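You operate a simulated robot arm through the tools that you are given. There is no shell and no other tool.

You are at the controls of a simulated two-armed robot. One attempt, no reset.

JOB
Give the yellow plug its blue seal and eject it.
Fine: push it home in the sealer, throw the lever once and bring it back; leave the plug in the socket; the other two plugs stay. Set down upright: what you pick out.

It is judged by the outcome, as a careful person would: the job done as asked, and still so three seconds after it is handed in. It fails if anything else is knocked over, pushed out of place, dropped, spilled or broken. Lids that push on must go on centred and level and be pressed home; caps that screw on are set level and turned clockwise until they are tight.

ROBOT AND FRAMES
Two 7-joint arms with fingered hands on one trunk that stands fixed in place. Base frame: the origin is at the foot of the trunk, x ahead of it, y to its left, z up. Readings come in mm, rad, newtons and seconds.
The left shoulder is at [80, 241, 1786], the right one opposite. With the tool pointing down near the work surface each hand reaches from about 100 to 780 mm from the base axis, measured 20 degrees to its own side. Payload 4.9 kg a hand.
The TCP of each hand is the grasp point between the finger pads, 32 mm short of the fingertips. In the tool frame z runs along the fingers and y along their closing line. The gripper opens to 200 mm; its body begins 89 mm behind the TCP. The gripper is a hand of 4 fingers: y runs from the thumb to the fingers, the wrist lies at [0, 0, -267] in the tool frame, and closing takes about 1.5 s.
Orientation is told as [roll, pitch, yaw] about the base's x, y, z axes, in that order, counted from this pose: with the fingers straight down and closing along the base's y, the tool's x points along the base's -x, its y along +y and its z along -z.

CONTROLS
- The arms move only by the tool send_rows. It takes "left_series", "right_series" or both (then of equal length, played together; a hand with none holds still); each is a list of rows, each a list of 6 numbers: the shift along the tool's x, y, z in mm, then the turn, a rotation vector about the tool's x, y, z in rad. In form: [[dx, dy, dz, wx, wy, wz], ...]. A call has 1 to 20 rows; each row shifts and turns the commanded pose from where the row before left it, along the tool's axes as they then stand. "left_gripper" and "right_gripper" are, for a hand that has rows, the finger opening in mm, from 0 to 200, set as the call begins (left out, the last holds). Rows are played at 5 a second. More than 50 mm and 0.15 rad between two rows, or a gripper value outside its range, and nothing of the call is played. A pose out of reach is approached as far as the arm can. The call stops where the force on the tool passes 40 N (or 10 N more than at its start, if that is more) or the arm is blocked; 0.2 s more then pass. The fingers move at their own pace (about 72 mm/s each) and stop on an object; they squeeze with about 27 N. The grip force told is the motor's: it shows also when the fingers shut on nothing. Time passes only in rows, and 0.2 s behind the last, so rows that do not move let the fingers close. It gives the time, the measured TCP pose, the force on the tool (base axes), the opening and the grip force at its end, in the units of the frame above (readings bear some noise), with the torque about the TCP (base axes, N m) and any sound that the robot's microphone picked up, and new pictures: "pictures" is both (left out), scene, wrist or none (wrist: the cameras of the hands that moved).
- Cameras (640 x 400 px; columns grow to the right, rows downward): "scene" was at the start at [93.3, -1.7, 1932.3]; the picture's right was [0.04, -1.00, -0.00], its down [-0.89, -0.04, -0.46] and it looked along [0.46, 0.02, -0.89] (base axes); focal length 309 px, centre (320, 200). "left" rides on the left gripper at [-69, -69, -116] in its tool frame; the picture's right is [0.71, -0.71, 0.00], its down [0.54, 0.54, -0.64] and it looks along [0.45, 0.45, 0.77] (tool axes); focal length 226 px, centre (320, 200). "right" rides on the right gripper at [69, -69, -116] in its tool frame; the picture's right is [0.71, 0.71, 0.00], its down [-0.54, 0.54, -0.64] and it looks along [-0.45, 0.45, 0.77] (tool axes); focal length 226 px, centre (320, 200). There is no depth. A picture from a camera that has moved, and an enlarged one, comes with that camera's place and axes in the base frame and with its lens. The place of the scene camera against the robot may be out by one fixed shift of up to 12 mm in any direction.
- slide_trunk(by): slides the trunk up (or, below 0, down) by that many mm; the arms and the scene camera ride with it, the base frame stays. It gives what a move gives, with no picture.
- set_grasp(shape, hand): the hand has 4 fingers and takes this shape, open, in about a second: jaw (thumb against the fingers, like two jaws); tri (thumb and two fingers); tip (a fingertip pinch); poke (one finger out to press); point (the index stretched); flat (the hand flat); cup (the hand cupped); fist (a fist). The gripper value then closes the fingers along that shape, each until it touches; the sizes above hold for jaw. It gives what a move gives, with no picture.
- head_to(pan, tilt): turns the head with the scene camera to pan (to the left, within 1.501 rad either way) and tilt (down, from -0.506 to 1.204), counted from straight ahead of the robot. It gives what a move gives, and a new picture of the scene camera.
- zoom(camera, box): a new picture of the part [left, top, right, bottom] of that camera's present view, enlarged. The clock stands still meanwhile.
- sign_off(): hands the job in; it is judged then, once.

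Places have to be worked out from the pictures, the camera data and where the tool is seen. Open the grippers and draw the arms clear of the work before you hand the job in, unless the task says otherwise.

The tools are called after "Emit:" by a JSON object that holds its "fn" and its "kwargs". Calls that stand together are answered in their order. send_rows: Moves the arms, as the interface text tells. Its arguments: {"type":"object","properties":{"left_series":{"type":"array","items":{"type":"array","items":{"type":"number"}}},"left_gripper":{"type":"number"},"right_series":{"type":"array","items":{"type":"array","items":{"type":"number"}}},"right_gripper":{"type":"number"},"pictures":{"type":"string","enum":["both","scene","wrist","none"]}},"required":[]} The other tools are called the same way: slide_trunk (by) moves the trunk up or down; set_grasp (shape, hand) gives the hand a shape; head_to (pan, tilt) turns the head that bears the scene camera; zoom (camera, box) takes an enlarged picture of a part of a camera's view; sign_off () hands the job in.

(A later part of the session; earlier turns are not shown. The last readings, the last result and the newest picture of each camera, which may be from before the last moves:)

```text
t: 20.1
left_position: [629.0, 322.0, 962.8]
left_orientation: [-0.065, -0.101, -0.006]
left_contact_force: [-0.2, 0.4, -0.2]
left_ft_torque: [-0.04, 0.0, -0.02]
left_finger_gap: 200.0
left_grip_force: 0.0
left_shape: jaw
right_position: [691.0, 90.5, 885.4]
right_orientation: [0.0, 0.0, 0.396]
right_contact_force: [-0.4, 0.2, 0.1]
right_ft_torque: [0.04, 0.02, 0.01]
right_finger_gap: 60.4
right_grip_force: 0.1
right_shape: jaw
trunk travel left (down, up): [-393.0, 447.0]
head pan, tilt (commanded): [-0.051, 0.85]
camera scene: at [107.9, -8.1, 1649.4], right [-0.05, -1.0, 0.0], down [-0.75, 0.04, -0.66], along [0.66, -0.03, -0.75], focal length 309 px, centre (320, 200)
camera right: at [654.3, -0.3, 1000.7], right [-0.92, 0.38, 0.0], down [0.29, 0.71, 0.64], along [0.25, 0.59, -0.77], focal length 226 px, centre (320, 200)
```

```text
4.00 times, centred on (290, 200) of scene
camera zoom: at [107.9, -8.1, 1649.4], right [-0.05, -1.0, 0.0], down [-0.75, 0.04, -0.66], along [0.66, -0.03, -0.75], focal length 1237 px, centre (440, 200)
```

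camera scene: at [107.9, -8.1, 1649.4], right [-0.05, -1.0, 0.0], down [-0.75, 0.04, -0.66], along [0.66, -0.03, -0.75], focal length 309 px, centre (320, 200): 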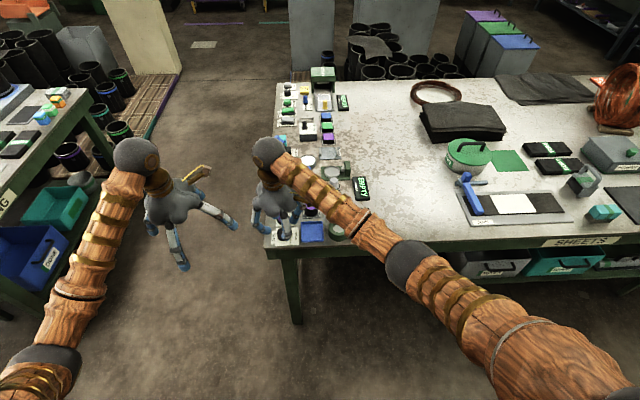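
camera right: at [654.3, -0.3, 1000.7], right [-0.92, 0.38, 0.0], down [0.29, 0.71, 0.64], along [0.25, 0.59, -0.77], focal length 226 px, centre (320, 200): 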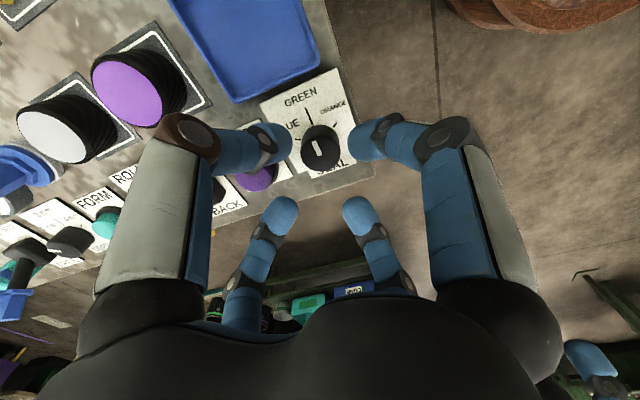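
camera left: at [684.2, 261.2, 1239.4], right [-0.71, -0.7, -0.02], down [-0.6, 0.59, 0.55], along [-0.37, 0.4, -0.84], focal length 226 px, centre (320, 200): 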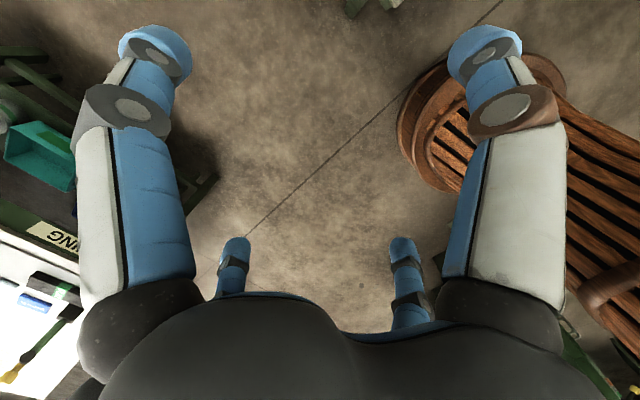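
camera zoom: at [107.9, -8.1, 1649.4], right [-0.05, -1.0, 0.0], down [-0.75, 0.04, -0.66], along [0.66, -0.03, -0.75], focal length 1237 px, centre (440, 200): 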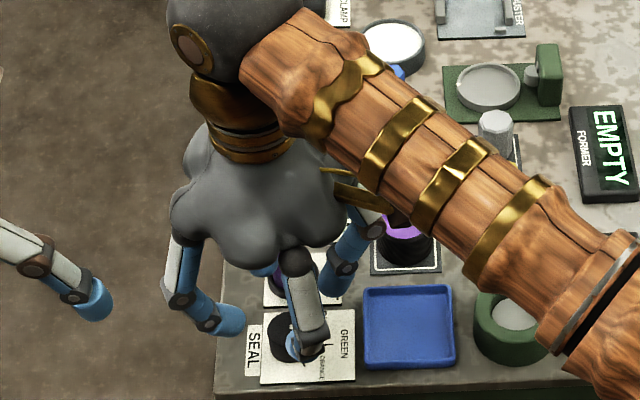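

The hand axis is within about 2 mm of the knob's axis (knob Ø≈35). I'll correct that, narrow the opening to 50 mm and lower until the fingertips surround the knob's sides.

Emit:
{"fn": "send_rows", "kwargs": {"right_series": [[-0.5, 1.6, 0, 0, 0, 0], [0, 0, 15, 0, 0, 0], [0, 0, 15, 0, 0, 0], [0, 0, 10, 0, 0, 0], [0, 0, 8, 0, 0, 0]], "right_gripper": 50, "pictures": "wrist"}}

Emit:
{"fn": "zoom", "kwargs": {"camera": "right", "box": [240, 100, 400, 220]}}

```text
t: 21.3
left_position: [630.2, 322.5, 963.1]
left_orientation: [-0.067, -0.1, -0.005]
left_contact_force: [-0.5, 0.5, -0.2]
left_ft_torque: [0.05, -0.03, -0.02]
left_finger_gap: 199.9
left_grip_force: 0.1
left_shape: jaw
right_position: [691.9, 91.9, 837.5]
right_orientation: [0.001, 0.0, 0.395]
right_contact_force: [-0.1, 0.0, 0.1]
right_ft_torque: [0.0, -0.03, -0.03]
right_finger_gap: 50.4
right_grip_force: 0.1
right_shape: jaw
trunk travel left (down, up): [-393.0, 447.0]
head pan, tilt (commanded): [-0.051, 0.85]
camera right: at [654.1, 1.2, 952.9], right [-0.92, 0.38, 0.0], down [0.29, 0.71, 0.64], along [0.24, 0.59, -0.77], focal length 226 px, centre (320, 200)
```

right: 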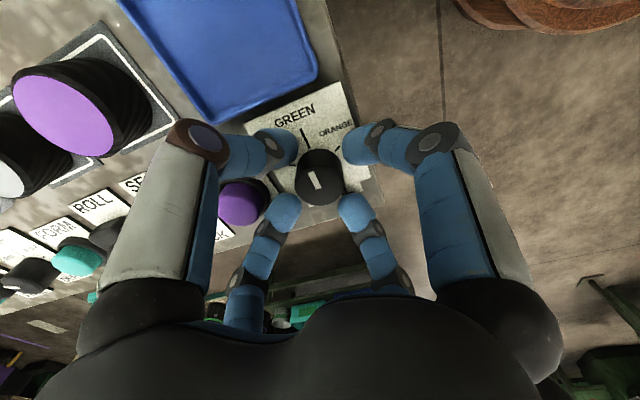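

```text
3.33 times, centred on (320, 160) of right
camera zoom: at [654.1, 1.2, 952.9], right [-0.92, 0.38, 0.0], down [0.29, 0.71, 0.64], along [0.24, 0.59, -0.77], focal length 754 px, centre (320, 333)
```

zoom: 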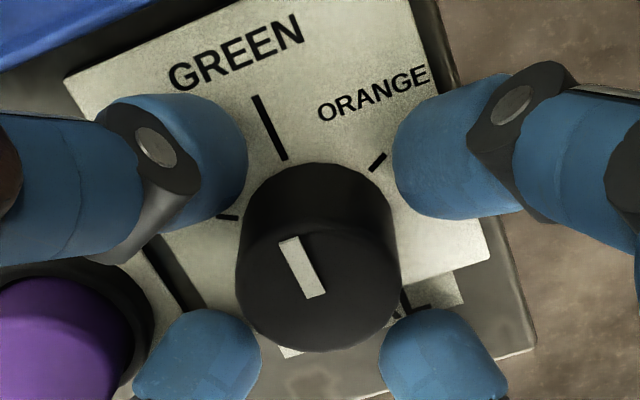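

The fingertips surround the knob about 12 mm below its top. I'll close on it.

Emit:
{"fn": "send_rows", "kwargs": {"right_series": [[0, 0, 3, 0, 0, 0], [0, 0, 0, 0, 0, 0], [0, 0, 0, 0, 0, 0], [0, 0, 0, 0, 0, 0], [0, 0, 0, 0, 0, 0]], "right_gripper": 25, "pictures": "wrist"}}

Emit:
{"fn": "zoom", "kwargs": {"camera": "right", "box": [240, 100, 400, 220]}}

```text
t: 22.5
left_position: [629.4, 321.2, 963.3]
left_orientation: [-0.067, -0.103, -0.006]
left_contact_force: [-0.2, -0.3, 0.6]
left_ft_torque: [0.02, -0.01, -0.02]
left_finger_gap: 200.0
left_grip_force: 0.1
left_shape: jaw
right_position: [691.1, 92.3, 835.0]
right_orientation: [0.0, -0.001, 0.392]
right_contact_force: [1.4, 0.7, 10.8]
right_ft_torque: [0.04, -0.01, -0.05]
right_finger_gap: 38.2
right_grip_force: 27.3
right_shape: jaw
trunk travel left (down, up): [-393.0, 447.0]
head pan, tilt (commanded): [-0.051, 0.85]
camera right: at [653.7, 1.0, 950.8], right [-0.92, 0.38, 0.0], down [0.29, 0.71, 0.64], along [0.25, 0.59, -0.77], focal length 226 px, centre (320, 200)
```

right: 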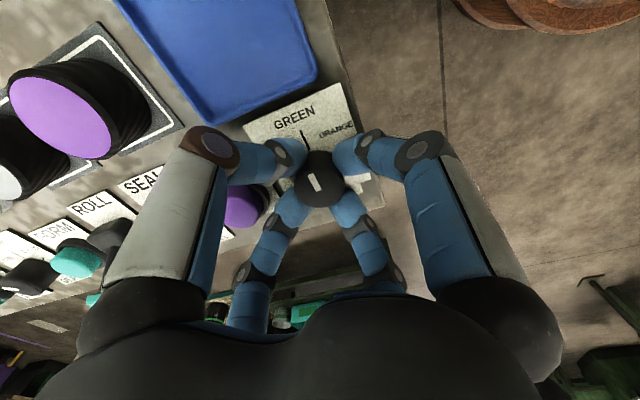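

```text
3.33 times, centred on (320, 160) of right
camera zoom: at [653.7, 1.0, 950.8], right [-0.92, 0.38, 0.0], down [0.29, 0.71, 0.64], along [0.25, 0.59, -0.77], focal length 754 px, centre (320, 333)
```

zoom: 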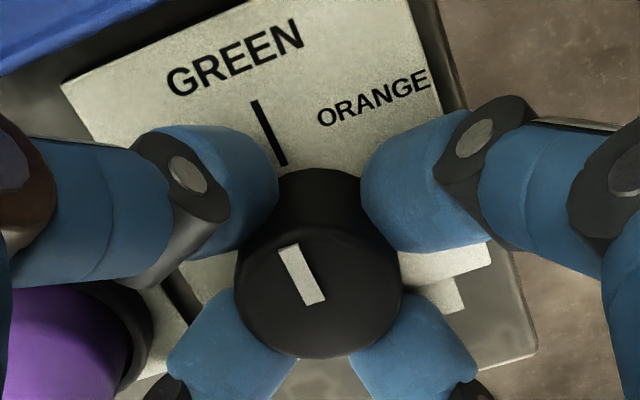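

Firm grip on the knob (27 N, gap 38). The BLUE tick measures about 57° counter-clockwise from GREEN; I'll turn 45° first to keep the fingers clear of the EJECT button, then look.

Emit:
{"fn": "send_rows", "kwargs": {"right_series": [[0, 0, 0, 0, 0, -0.1], [0, 0, 0, 0, 0, -0.1], [0, 0, 0, 0, 0, -0.1], [0, 0, 0, 0, 0, -0.1], [0, 0, 0, 0, 0, -0.1], [0, 0, 0, 0, 0, -0.1], [0, 0, 0, 0, 0, -0.1], [0, 0, 0, 0, 0, -0.085]], "pictures": "both"}}

Emit:
{"fn": "zoom", "kwargs": {"camera": "right", "box": [240, 100, 400, 220]}}

```text
t: 24.3
left_position: [629.1, 323.0, 963.8]
left_orientation: [-0.066, -0.103, -0.005]
left_contact_force: [0.0, -0.1, 0.0]
left_ft_torque: [-0.01, 0.0, 0.0]
left_finger_gap: 200.1
left_grip_force: 0.0
left_shape: jaw
right_position: [690.6, 90.7, 835.1]
right_orientation: [-0.001, 0.0, 1.179]
right_contact_force: [1.6, -1.0, 7.2]
right_ft_torque: [-0.37, -0.08, -0.12]
right_finger_gap: 37.4
right_grip_force: 27.3
right_shape: jaw
trunk travel left (down, up): [-393.0, 447.0]
head pan, tilt (commanded): [-0.051, 0.85]
camera scene: at [106.8, -8.6, 1649.4], right [-0.05, -1.0, 0.0], down [-0.75, 0.04, -0.66], along [0.66, -0.03, -0.75], focal length 309 px, centre (320, 200)
camera right: at [727.5, 0.8, 950.4], right [-0.92, -0.38, 0.0], down [-0.29, 0.71, 0.64], along [-0.25, 0.59, -0.77], focal length 226 px, centre (320, 200)
```

scene: 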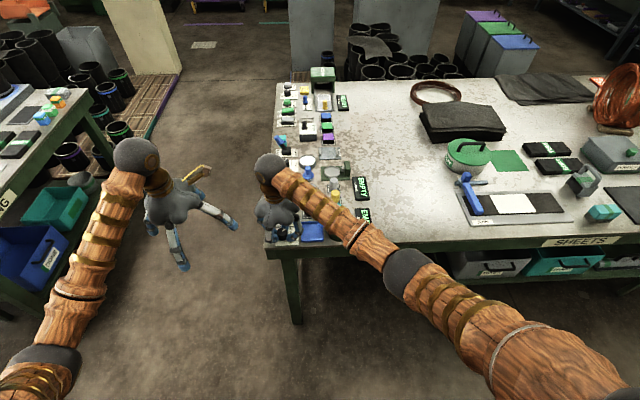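
right: 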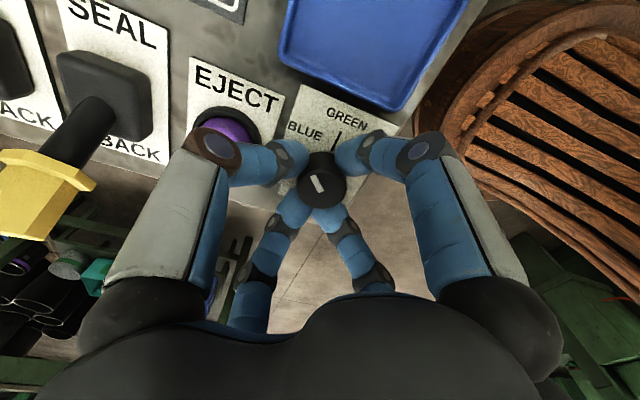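

```text
3.33 times, centred on (320, 160) of right
camera zoom: at [727.5, 0.8, 950.4], right [-0.92, -0.38, 0.0], down [-0.29, 0.71, 0.64], along [-0.25, 0.59, -0.77], focal length 754 px, centre (320, 333)
```

zoom: 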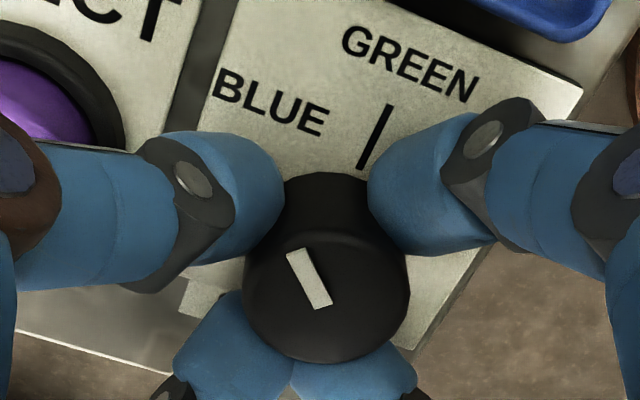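

The knob turned with the hand by about 45°. I'll release and check where the pointer rests relative to the BLUE tick.

Emit:
{"fn": "send_rows", "kwargs": {"right_series": [[0, 0, 0, 0, 0, 0], [0, 0, 0, 0, 0, 0], [0, 0, -15, 0, 0, 0.1], [0, 0, -15, 0, 0, 0.1], [0, 0, -10, 0, 0, 0.1]], "right_gripper": 54, "pictures": "wrist"}}

Emit:
{"fn": "zoom", "kwargs": {"camera": "right", "box": [240, 100, 400, 220]}}

```text
t: 25.5
left_position: [629.7, 323.5, 962.8]
left_orientation: [-0.067, -0.101, -0.005]
left_contact_force: [-0.1, 0.1, 0.6]
left_ft_torque: [-0.02, 0.01, -0.01]
left_finger_gap: 200.0
left_grip_force: 0.0
left_shape: jaw
right_position: [692.6, 91.7, 874.8]
right_orientation: [-0.001, 0.001, 0.876]
right_contact_force: [-0.3, 0.8, 0.3]
right_ft_torque: [-0.03, 0.0, -0.01]
right_finger_gap: 53.9
right_grip_force: 0.1
right_shape: jaw
trunk travel left (down, up): [-393.0, 447.0]
head pan, tilt (commanded): [-0.051, 0.85]
camera right: at [700.2, -6.1, 990.3], right [-1.0, -0.09, 0.0], down [-0.07, 0.76, 0.64], along [-0.06, 0.64, -0.77], focal length 226 px, centre (320, 200)
```

right: 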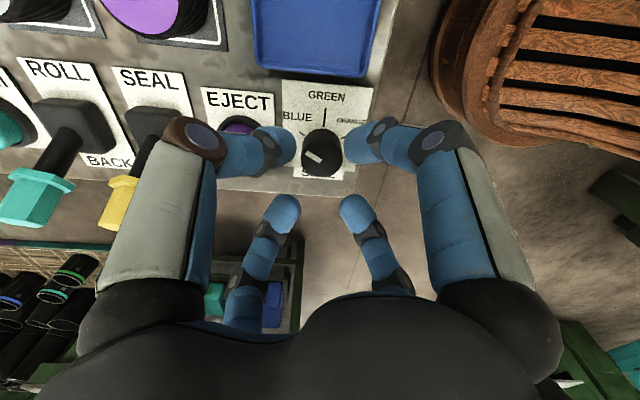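

```text
3.33 times, centred on (320, 160) of right
camera zoom: at [700.2, -6.1, 990.3], right [-1.0, -0.09, 0.0], down [-0.07, 0.76, 0.64], along [-0.06, 0.64, -0.77], focal length 754 px, centre (320, 333)
```

zoom: 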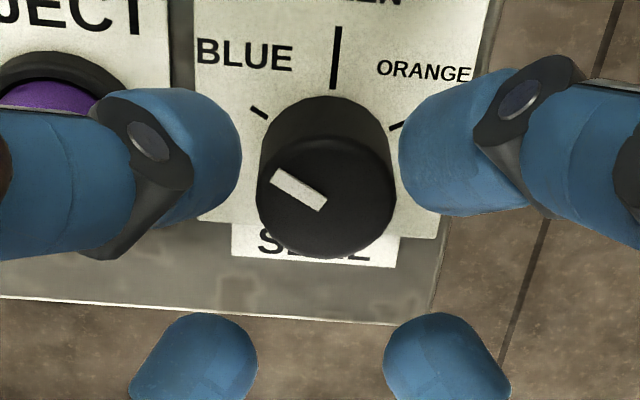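

The pointer now seems to rest at the BLUE tick (it appears to have clicked into a detent). I'll enlarge to verify.

Emit:
{"fn": "zoom", "kwargs": {"camera": "right", "box": [285, 100, 355, 165]}}

```text
6.15 times, centred on (320, 132) of right
camera zoom: at [700.2, -6.1, 990.3], right [-1.0, -0.09, 0.0], down [-0.07, 0.76, 0.64], along [-0.06, 0.64, -0.77], focal length 1391 px, centre (320, 615)
```

zoom: 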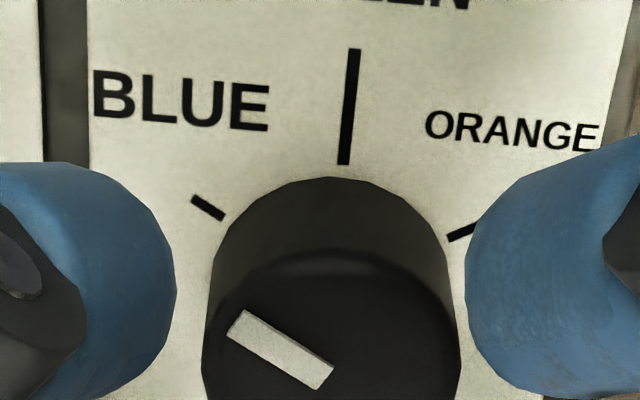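

Bar and BLUE tick are parallel — the dial is on BLUE. Next I'll rise, set yaw to 45°, and move over the yellow plug at about (839, -95).

Emit:
{"fn": "send_rows", "kwargs": {"right_series": [[0, 0, -40, 0, 0, 0.093], [0, 0, -40, 0, 0, 0], [5.5, -47.1, 0, 0, 0, 0], [5.5, -47.1, 0, 0, 0, 0], [5.5, -47.1, 0, 0, 0, 0], [5.5, -47.1, 0, 0, 0, 0], [5.5, -47.1, 0, 0, 0, 0]], "right_gripper": 80, "pictures": "both"}}

Emit:
{"fn": "zoom", "kwargs": {"camera": "right", "box": [240, 60, 400, 180]}}

```text
t: 27.1
left_position: [631.8, 321.4, 962.9]
left_orientation: [-0.065, -0.1, -0.006]
left_contact_force: [1.2, -0.8, 0.7]
left_ft_torque: [0.03, -0.05, 0.04]
left_finger_gap: 199.9
left_grip_force: 0.0
left_shape: jaw
right_position: [837.6, -95.7, 954.1]
right_orientation: [0.001, -0.001, 0.785]
right_contact_force: [-0.3, -0.8, 0.2]
right_ft_torque: [0.01, 0.02, 0.02]
right_finger_gap: 79.8
right_grip_force: 0.1
right_shape: jaw
trunk travel left (down, up): [-393.0, 447.0]
head pan, tilt (commanded): [-0.051, 0.85]
camera scene: at [108.3, -9.2, 1649.3], right [-0.05, -1.0, 0.0], down [-0.75, 0.04, -0.66], along [0.66, -0.03, -0.75], focal length 309 px, centre (320, 200)
camera right: at [838.7, -193.1, 1069.4], right [-1.0, 0.0, 0.0], down [0.0, 0.77, 0.64], along [0.0, 0.64, -0.77], focal length 226 px, centre (320, 200)
```

scene: 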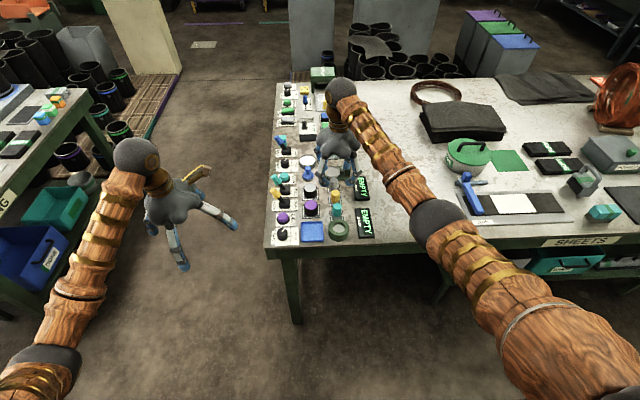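
right: 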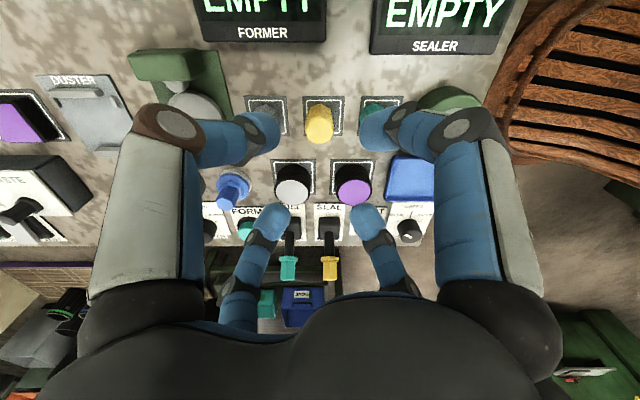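

```text
3.33 times, centred on (320, 120) of right
camera zoom: at [838.7, -193.1, 1069.4], right [-1.0, 0.0, 0.0], down [0.0, 0.77, 0.64], along [0.0, 0.64, -0.77], focal length 754 px, centre (320, 467)
```

zoom: 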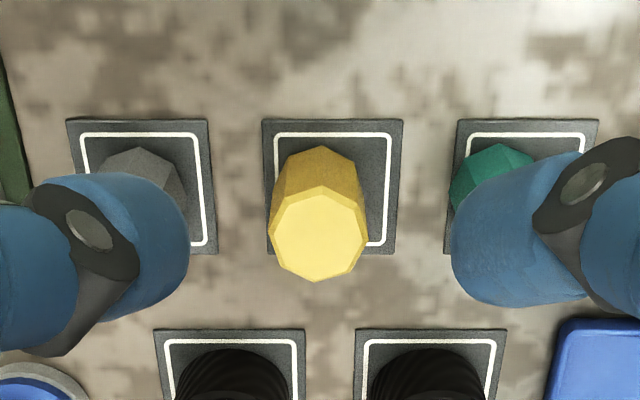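

The hand axis is aligned with the yellow plug within ~1 mm, and the diagonals are free of neighbours. I'll narrow the opening and descend in two stages.

Emit:
{"fn": "send_rows", "kwargs": {"right_series": [[0, 0, 0, 0, 0, 0], [0, 0, 25, 0, 0, 0], [0, 0, 25, 0, 0, 0], [0, 0, 24, 0, 0, 0]], "right_gripper": 60, "pictures": "wrist"}}

Emit:
{"fn": "zoom", "kwargs": {"camera": "right", "box": [240, 80, 400, 200]}}

```text
t: 28.1
left_position: [629.5, 322.8, 963.2]
left_orientation: [-0.068, -0.103, -0.006]
left_contact_force: [-0.2, -0.1, 0.2]
left_ft_torque: [0.04, -0.03, 0.0]
left_finger_gap: 199.9
left_grip_force: 0.0
left_shape: jaw
right_position: [837.9, -94.4, 880.8]
right_orientation: [0.001, 0.0, 0.786]
right_contact_force: [-0.5, 0.3, 0.3]
right_ft_torque: [0.0, 0.01, -0.01]
right_finger_gap: 60.8
right_grip_force: 0.1
right_shape: jaw
trunk travel left (down, up): [-393.0, 447.0]
head pan, tilt (commanded): [-0.051, 0.85]
camera right: at [838.1, -192.0, 995.8], right [-1.0, 0.0, 0.0], down [0.0, 0.77, 0.64], along [0.0, 0.64, -0.77], focal length 226 px, centre (320, 200)
```

right: 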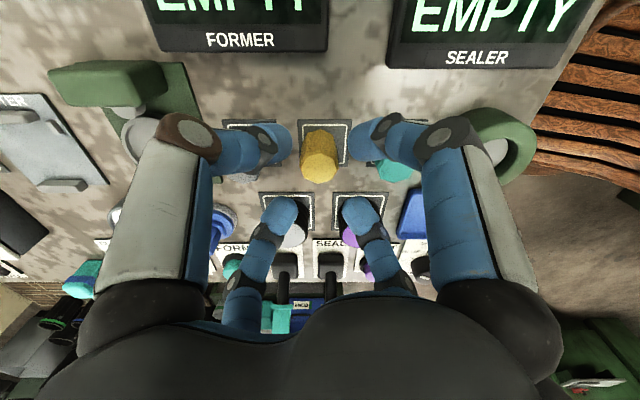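

```text
3.33 times, centred on (320, 140) of right
camera zoom: at [838.1, -192.0, 995.8], right [-1.0, 0.0, 0.0], down [0.0, 0.77, 0.64], along [0.0, 0.64, -0.77], focal length 754 px, centre (320, 400)
```

zoom: 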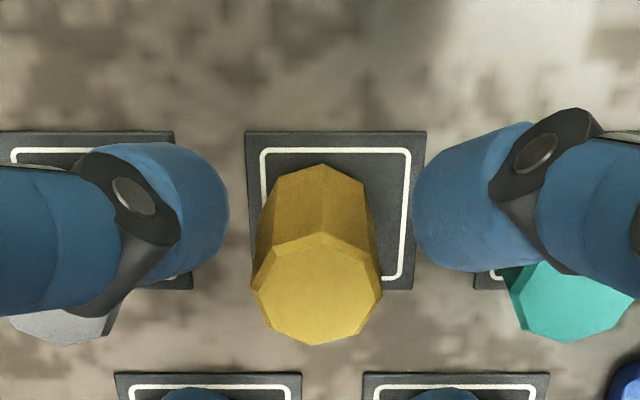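

Still aligned. Descending to bring the fingertips to about the upper 20 mm of the plug, then closing.

Emit:
{"fn": "send_rows", "kwargs": {"right_series": [[-0.5, -0.5, 11, 0, 0, 0], [0, 0, 10, 0, 0, 0], [0, 0, 10, 0, 0, 0], [0, 0, 0, 0, 0, 0]], "right_gripper": 56, "pictures": "wrist"}}

Emit:
{"fn": "zoom", "kwargs": {"camera": "right", "box": [240, 100, 400, 220]}}

```text
t: 29.1
left_position: [629.6, 323.3, 962.6]
left_orientation: [-0.066, -0.102, -0.005]
left_contact_force: [0.0, -0.4, -0.6]
left_ft_torque: [0.03, -0.04, -0.01]
left_finger_gap: 200.0
left_grip_force: 0.0
left_shape: jaw
right_position: [837.4, -94.1, 849.8]
right_orientation: [0.0, -0.001, 0.785]
right_contact_force: [-0.3, -0.1, 0.4]
right_ft_torque: [0.0, -0.03, 0.01]
right_finger_gap: 56.5
right_grip_force: 0.1
right_shape: jaw
trunk travel left (down, up): [-393.0, 447.0]
head pan, tilt (commanded): [-0.051, 0.85]
camera right: at [838.6, -192.1, 964.9], right [-1.0, 0.0, 0.0], down [0.0, 0.77, 0.64], along [0.0, 0.64, -0.77], focal length 226 px, centre (320, 200)
```

right: 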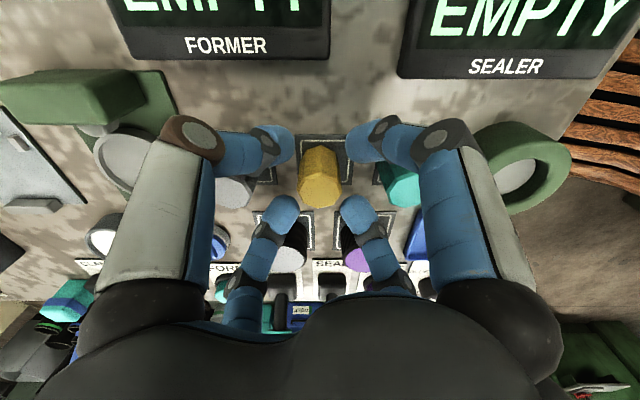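

```text
3.33 times, centred on (320, 160) of right
camera zoom: at [838.6, -192.1, 964.9], right [-1.0, 0.0, 0.0], down [0.0, 0.77, 0.64], along [0.0, 0.64, -0.77], focal length 754 px, centre (320, 333)
```

zoom: 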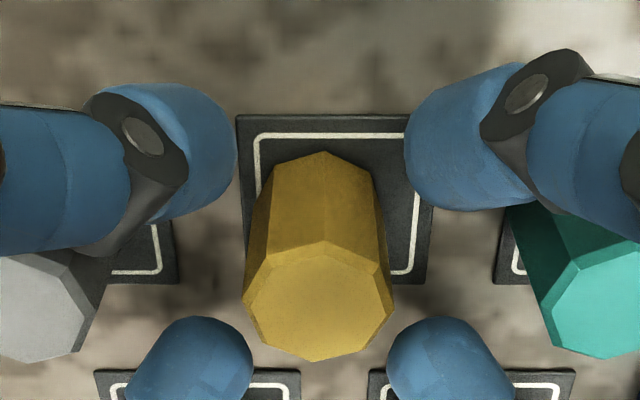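

Aligned and clear of neighbours. Closing on the plug.

Emit:
{"fn": "send_rows", "kwargs": {"right_series": [[0, 0, 0, 0, 0, 0], [0, 0, 0, 0, 0, 0], [0, 0, 0, 0, 0, 0], [0, 0, 0, 0, 0, 0], [0, 0, 0, 0, 0, 0]], "right_gripper": 15, "pictures": "wrist"}}

Emit:
{"fn": "zoom", "kwargs": {"camera": "right", "box": [240, 100, 400, 220]}}

```text
t: 30.3
left_position: [629.9, 322.4, 963.5]
left_orientation: [-0.068, -0.102, -0.005]
left_contact_force: [-1.1, 0.1, 0.3]
left_ft_torque: [0.01, 0.04, 0.02]
left_finger_gap: 200.0
left_grip_force: 0.1
left_shape: jaw
right_position: [837.1, -93.8, 848.9]
right_orientation: [-0.001, -0.002, 0.786]
right_contact_force: [0.2, 0.0, 0.1]
right_ft_torque: [0.04, -0.03, -0.01]
right_finger_gap: 26.1
right_grip_force: 27.0
right_shape: jaw
trunk travel left (down, up): [-393.0, 447.0]
head pan, tilt (commanded): [-0.051, 0.85]
camera right: at [838.5, -192.2, 964.9], right [-1.0, 0.0, 0.0], down [0.0, 0.77, 0.64], along [0.0, 0.64, -0.77], focal length 226 px, centre (320, 200)
```

right: 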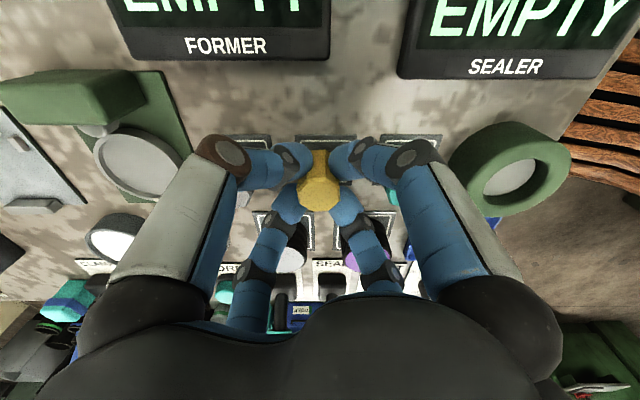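

```text
3.33 times, centred on (320, 160) of right
camera zoom: at [838.5, -192.2, 964.9], right [-1.0, 0.0, 0.0], down [0.0, 0.77, 0.64], along [0.0, 0.64, -0.77], focal length 754 px, centre (320, 333)
```

zoom: 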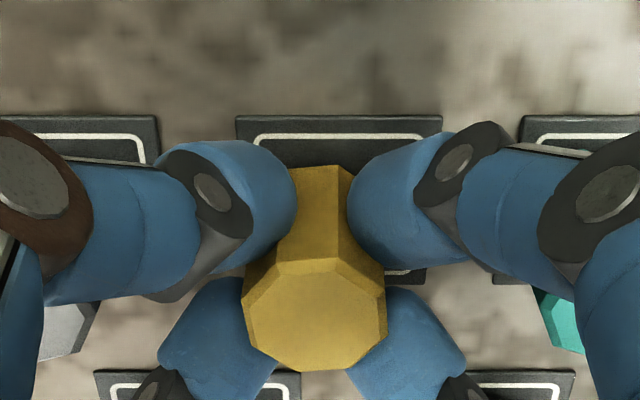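

Gripped at 27 N. The top face shifted slightly in view, so I'll lift a little and check whether the plug hangs straight.

Emit:
{"fn": "send_rows", "kwargs": {"right_series": [[0, 0, -10, 0, 0, 0], [0, 0, -20, 0, 0, 0], [0, 0, -30, 0, 0, 0], [0, 0, -30, 0, 0, 0], [0, 0, 0, 0, 0, 0]], "pictures": "both"}}

Emit:
{"fn": "zoom", "kwargs": {"camera": "right", "box": [240, 100, 400, 220]}}

Emit:
{"fn": "zoom", "kwargs": {"camera": "scene", "box": [290, 120, 390, 220]}}

```text
t: 31.5
left_position: [629.6, 321.3, 962.3]
left_orientation: [-0.066, -0.101, -0.005]
left_contact_force: [-0.5, -0.2, -0.2]
left_ft_torque: [-0.03, 0.0, -0.01]
left_finger_gap: 200.3
left_grip_force: 0.1
left_shape: jaw
right_position: [839.5, -95.0, 939.3]
right_orientation: [0.001, -0.001, 0.786]
right_contact_force: [0.3, -0.2, 0.2]
right_ft_torque: [0.02, 0.01, -0.03]
right_finger_gap: 26.1
right_grip_force: 27.4
right_shape: jaw
trunk travel left (down, up): [-393.0, 447.0]
head pan, tilt (commanded): [-0.051, 0.85]
camera scene: at [108.1, -8.3, 1649.3], right [-0.05, -1.0, 0.0], down [-0.75, 0.04, -0.66], along [0.66, -0.03, -0.75], focal length 309 px, centre (320, 200)
camera right: at [839.3, -192.7, 1055.5], right [-1.0, 0.0, 0.0], down [0.0, 0.77, 0.64], along [0.0, 0.64, -0.77], focal length 226 px, centre (320, 200)
```

scene: 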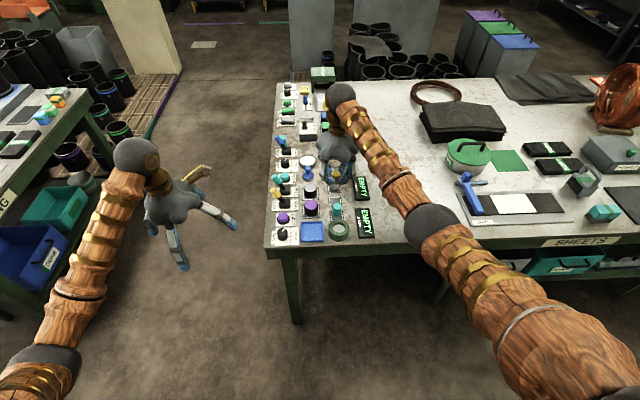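
right: 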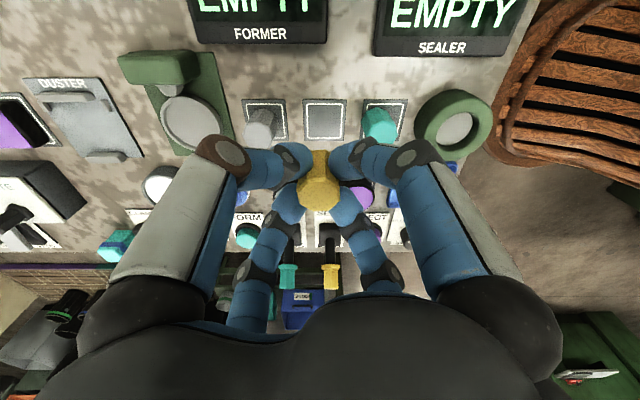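

```text
3.33 times, centred on (320, 160) of right
camera zoom: at [839.3, -192.7, 1055.5], right [-1.0, 0.0, 0.0], down [0.0, 0.77, 0.64], along [0.0, 0.64, -0.77], focal length 754 px, centre (320, 333)
```

zoom: 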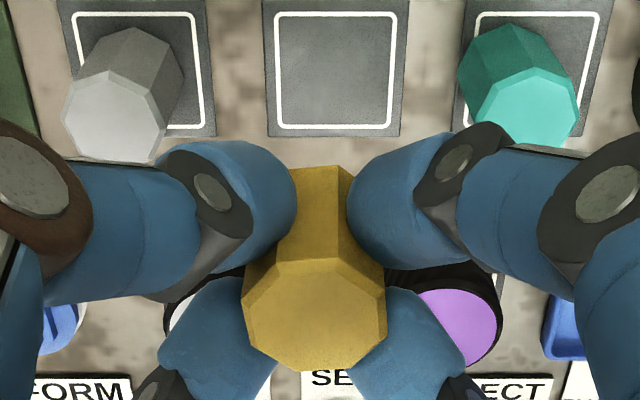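

```text
4.00 times, centred on (340, 170) of scene
camera zoom: at [108.1, -8.3, 1649.3], right [-0.05, -1.0, 0.0], down [-0.75, 0.04, -0.66], along [0.66, -0.03, -0.75], focal length 1237 px, centre (240, 320)
```

zoom: 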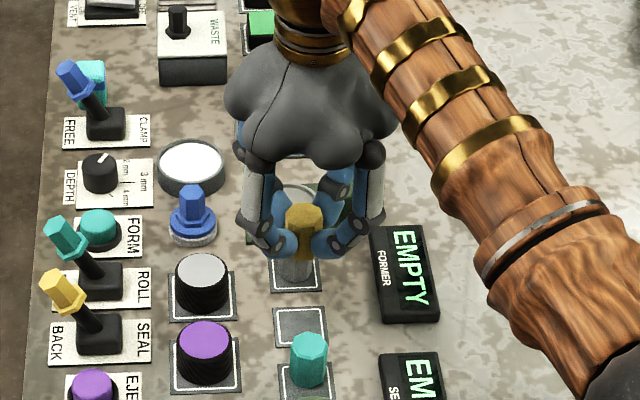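

The plug is held upright, gripped on its flats (top ≈7 mm below TCP, bottom ≈47 mm below). I'll enlarge the sealer ring from here to fix its centre and height.

Emit:
{"fn": "zoom", "kwargs": {"camera": "right", "box": [340, 70, 500, 170]}}

Emit:
{"fn": "zoom", "kwargs": {"camera": "scene", "box": [300, 190, 390, 250]}}

```text
4.00 times, centred on (420, 120) of right
camera zoom: at [839.3, -192.7, 1055.5], right [-1.0, 0.0, 0.0], down [0.0, 0.77, 0.64], along [0.0, 0.64, -0.77], focal length 904 px, centre (-80, 520)
```

zoom: 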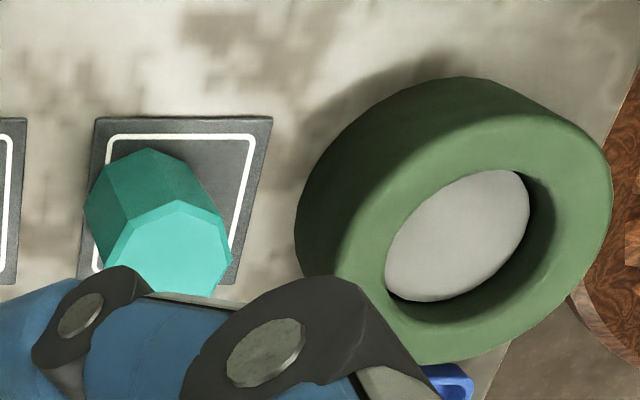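

```text
6.67 times, centred on (345, 220) of scene
camera zoom: at [108.1, -8.3, 1649.3], right [-0.05, -1.0, 0.0], down [-0.75, 0.04, -0.66], along [0.66, -0.03, -0.75], focal length 2062 px, centre (153, 67)
```

zoom: 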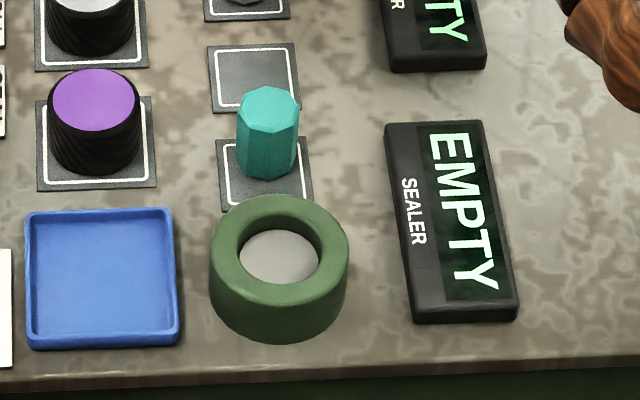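

The sealer ring has OD ≈68, hole ≈41, top at z≈825 with its floor ≈12 mm down, centred near (694, -96). I'll carry the plug over it at a safe height and recheck alignment.

Emit:
{"fn": "send_rows", "kwargs": {"right_series": [[25.8, 25.4, 0, 0, 0, 0], [25.8, 25.4, 0, 0, 0, 0], [25.8, 25.4, 0, 0, 0, 0], [25.8, 25.4, 0, 0, 0, 0], [0, 0, 15, 0, 0, 0], [0, 0, 15, 0, 0, 0], [0, 0, 0, 0, 0, 0]], "pictures": "both"}}

Emit:
{"fn": "zoom", "kwargs": {"camera": "right", "box": [240, 80, 400, 200]}}

Emit:
{"fn": "zoom", "kwargs": {"camera": "scene", "box": [290, 170, 390, 250]}}

```text
t: 33.1
left_position: [629.1, 322.3, 962.7]
left_orientation: [-0.066, -0.101, -0.005]
left_contact_force: [0.6, 0.0, -1.1]
left_ft_torque: [0.01, 0.01, 0.0]
left_finger_gap: 200.0
left_grip_force: 0.1
left_shape: jaw
right_position: [694.5, -94.7, 910.3]
right_orientation: [0.001, 0.0, 0.785]
right_contact_force: [-0.4, 0.9, -0.9]
right_ft_torque: [-0.02, 0.02, -0.02]
right_finger_gap: 26.4
right_grip_force: 27.1
right_shape: jaw
trunk travel left (down, up): [-393.0, 447.0]
head pan, tilt (commanded): [-0.051, 0.85]
camera scene: at [107.2, -8.5, 1649.4], right [-0.05, -1.0, 0.0], down [-0.75, 0.04, -0.66], along [0.66, -0.03, -0.75], focal length 309 px, centre (320, 200)
camera right: at [694.2, -193.3, 1025.0], right [-1.0, 0.0, 0.0], down [0.0, 0.77, 0.64], along [0.0, 0.64, -0.77], focal length 226 px, centre (320, 200)
```

scene: 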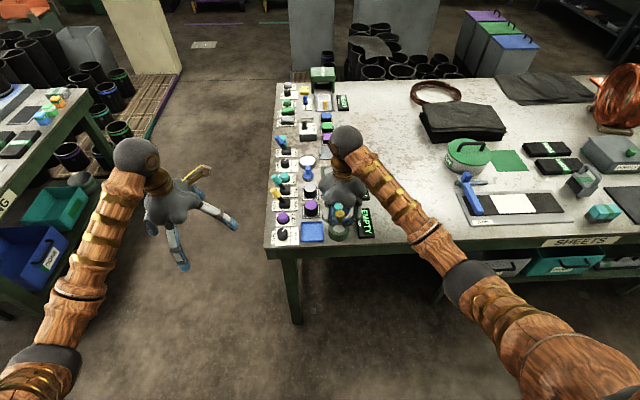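
right: 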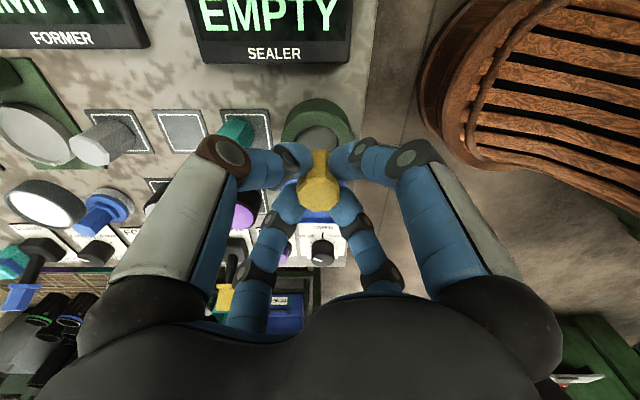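

```text
3.33 times, centred on (320, 140) of right
camera zoom: at [694.2, -193.3, 1025.0], right [-1.0, 0.0, 0.0], down [0.0, 0.77, 0.64], along [0.0, 0.64, -0.77], focal length 754 px, centre (320, 400)
```

zoom: 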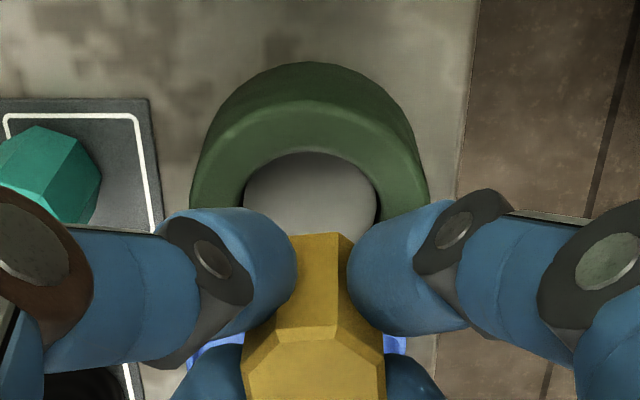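

```text
5.00 times, centred on (340, 210) of scene
camera zoom: at [107.2, -8.5, 1649.4], right [-0.05, -1.0, 0.0], down [-0.75, 0.04, -0.66], along [0.66, -0.03, -0.75], focal length 1546 px, centre (220, 150)
```

zoom: 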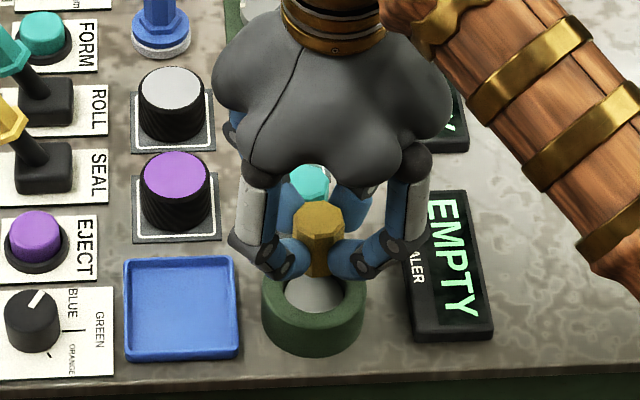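

The plug is within ~2 mm of the socket axis. I'll correct that and lower until the plug's bottom enters the ring.

Emit:
{"fn": "send_rows", "kwargs": {"right_series": [[-1.8, -0.8, 0, 0, 0, 0], [0, 0, 15, 0, 0, 0], [0, 0, 14, 0, 0, 0], [0, 0, 10, 0, 0, 0], [0, 0, 5, 0, 0, 0]], "pictures": "both"}}

Emit:
{"fn": "zoom", "kwargs": {"camera": "right", "box": [240, 80, 400, 200]}}

Emit:
{"fn": "zoom", "kwargs": {"camera": "scene", "box": [310, 190, 380, 250]}}

```text
t: 34.3
left_position: [628.9, 322.1, 962.8]
left_orientation: [-0.066, -0.103, -0.006]
left_contact_force: [0.5, 0.9, -0.4]
left_ft_torque: [-0.02, 0.01, -0.01]
left_finger_gap: 200.0
left_grip_force: 0.1
left_shape: jaw
right_position: [694.9, -95.3, 866.5]
right_orientation: [0.0, -0.001, 0.785]
right_contact_force: [1.3, -0.6, 4.3]
right_ft_torque: [-0.03, -0.09, 0.01]
right_finger_gap: 26.2
right_grip_force: 27.2
right_shape: jaw
trunk travel left (down, up): [-393.0, 447.0]
head pan, tilt (commanded): [-0.051, 0.85]
camera scene: at [106.8, -8.1, 1649.5], right [-0.05, -1.0, 0.0], down [-0.75, 0.04, -0.66], along [0.66, -0.03, -0.75], focal length 309 px, centre (320, 200)
camera right: at [695.4, -192.5, 982.0], right [-1.0, 0.0, 0.0], down [0.0, 0.77, 0.64], along [0.0, 0.64, -0.77], focal length 226 px, centre (320, 200)
```

scene: 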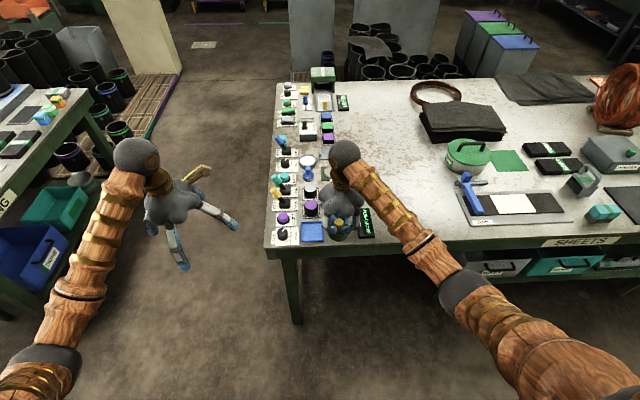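
right: 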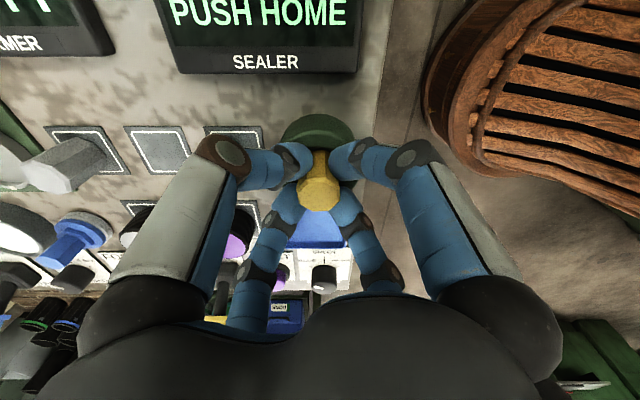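

```text
3.33 times, centred on (320, 140) of right
camera zoom: at [695.4, -192.5, 982.0], right [-1.0, 0.0, 0.0], down [0.0, 0.77, 0.64], along [0.0, 0.64, -0.77], focal length 754 px, centre (320, 400)
```

zoom: 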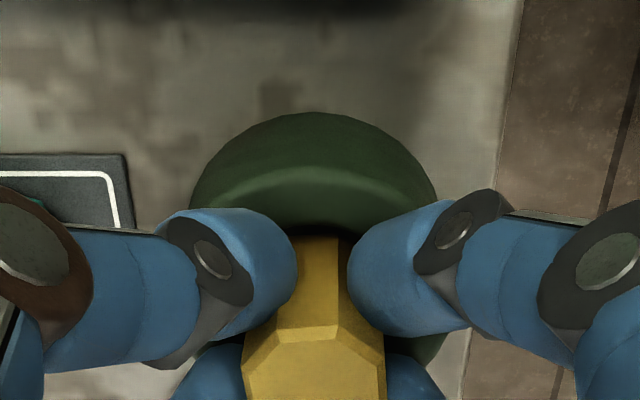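

```text
6.67 times, centred on (345, 220) of scene
camera zoom: at [106.8, -8.1, 1649.5], right [-0.05, -1.0, 0.0], down [-0.75, 0.04, -0.66], along [0.66, -0.03, -0.75], focal length 2062 px, centre (153, 67)
```

zoom: 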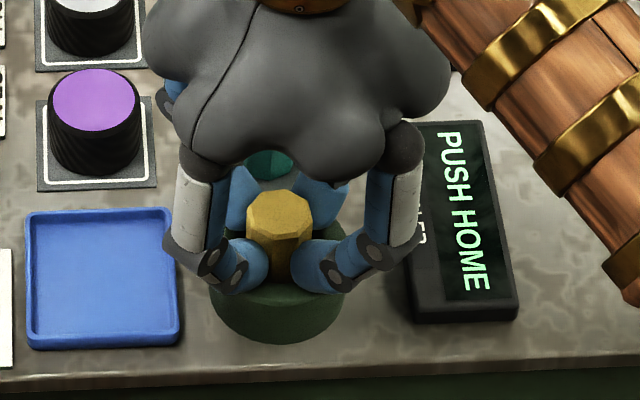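

The SEALER display now reads "PUSH HOME", so the plug is registered in the socket. I'll push down gently while still gripping, watching the force.

Emit:
{"fn": "send_rows", "kwargs": {"right_series": [[0, 0, 2, 0, 0, 0], [0, 0, 2, 0, 0, 0]], "pictures": "scene"}}

Emit:
{"fn": "zoom", "kwargs": {"camera": "scene", "box": [310, 190, 380, 250]}}

```text
t: 34.9
left_position: [628.2, 322.9, 964.2]
left_orientation: [-0.067, -0.105, -0.006]
left_contact_force: [0.6, -0.2, -0.4]
left_ft_torque: [0.03, -0.04, 0.04]
left_finger_gap: 200.0
left_grip_force: 0.0
left_shape: jaw
right_position: [695.2, -94.4, 866.2]
right_orientation: [-0.006, -0.005, 0.786]
right_contact_force: [5.1, -1.4, 32.2]
right_ft_torque: [-0.25, -0.46, 0.08]
right_finger_gap: 27.0
right_grip_force: 26.6
right_shape: jaw
trunk travel left (down, up): [-393.0, 447.0]
head pan, tilt (commanded): [-0.051, 0.85]
camera scene: at [104.1, -7.8, 1650.1], right [-0.05, -1.0, 0.0], down [-0.75, 0.04, -0.66], along [0.66, -0.03, -0.75], focal length 309 px, centre (320, 200)
```

scene: 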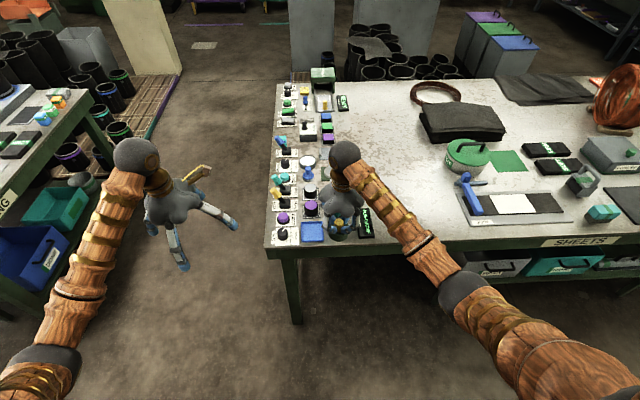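

```text
6.67 times, centred on (345, 220) of scene
camera zoom: at [104.1, -7.8, 1650.1], right [-0.05, -1.0, 0.0], down [-0.75, 0.04, -0.66], along [0.66, -0.03, -0.75], focal length 2062 px, centre (153, 67)
```

zoom: 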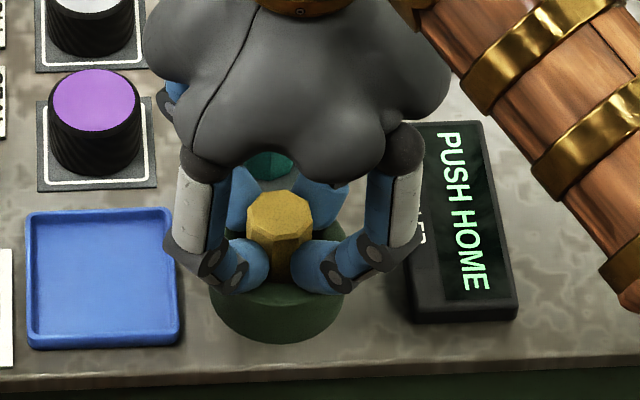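

Force rose to 32 N with no travel, so something is bearing. I'll back off those 4 mm, release the plug and look at how it sits before pushing with a dedicated shape.

Emit:
{"fn": "send_rows", "kwargs": {"right_series": [[0, 0, -4, 0, 0, 0], [0, 0, 0, 0, 0, 0]], "right_gripper": 36, "pictures": "wrist"}}

Emit:
{"fn": "zoom", "kwargs": {"camera": "right", "box": [240, 100, 400, 220]}}

Emit:
{"fn": "zoom", "kwargs": {"camera": "scene", "box": [310, 190, 380, 250]}}

```text
t: 35.5
left_position: [627.7, 323.6, 963.4]
left_orientation: [-0.068, -0.102, -0.007]
left_contact_force: [-0.6, 0.2, -0.1]
left_ft_torque: [0.0, 0.02, 0.02]
left_finger_gap: 200.1
left_grip_force: 0.1
left_shape: jaw
right_position: [694.6, -95.0, 865.5]
right_orientation: [0.0, 0.0, 0.787]
right_contact_force: [-0.9, 1.4, 13.2]
right_ft_torque: [0.01, 0.02, -0.01]
right_finger_gap: 36.1
right_grip_force: 0.1
right_shape: jaw
trunk travel left (down, up): [-393.0, 447.0]
head pan, tilt (commanded): [-0.051, 0.85]
camera right: at [694.4, -191.8, 980.9], right [-1.0, 0.0, 0.0], down [0.0, 0.77, 0.64], along [0.0, 0.64, -0.77], focal length 226 px, centre (320, 200)
```

right: 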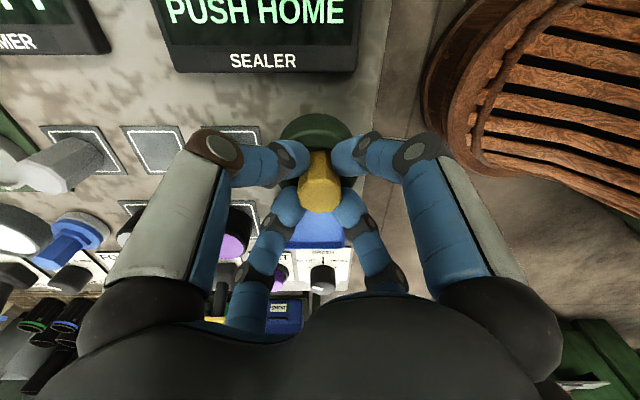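

```text
3.33 times, centred on (320, 160) of right
camera zoom: at [694.4, -191.8, 980.9], right [-1.0, 0.0, 0.0], down [0.0, 0.77, 0.64], along [0.0, 0.64, -0.77], focal length 754 px, centre (320, 333)
```

zoom: 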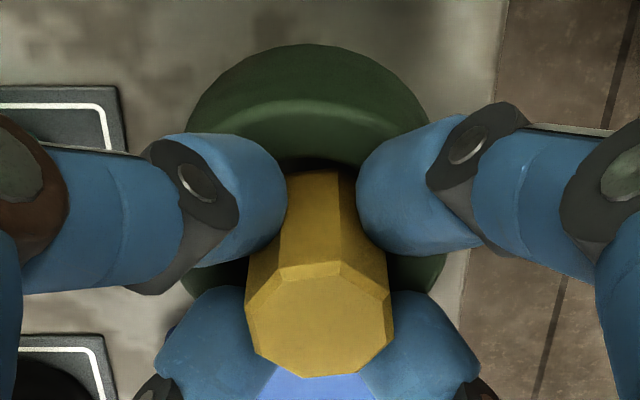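

```text
6.67 times, centred on (345, 220) of scene
camera zoom: at [105.7, -7.9, 1649.3], right [-0.05, -1.0, 0.0], down [-0.75, 0.04, -0.66], along [0.66, -0.03, -0.75], focal length 2062 px, centre (153, 67)
```

zoom: 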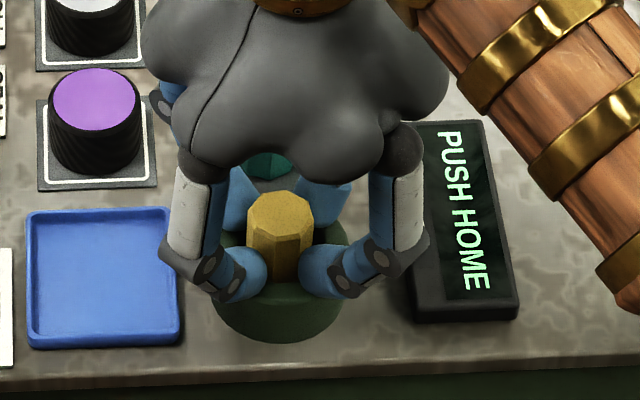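

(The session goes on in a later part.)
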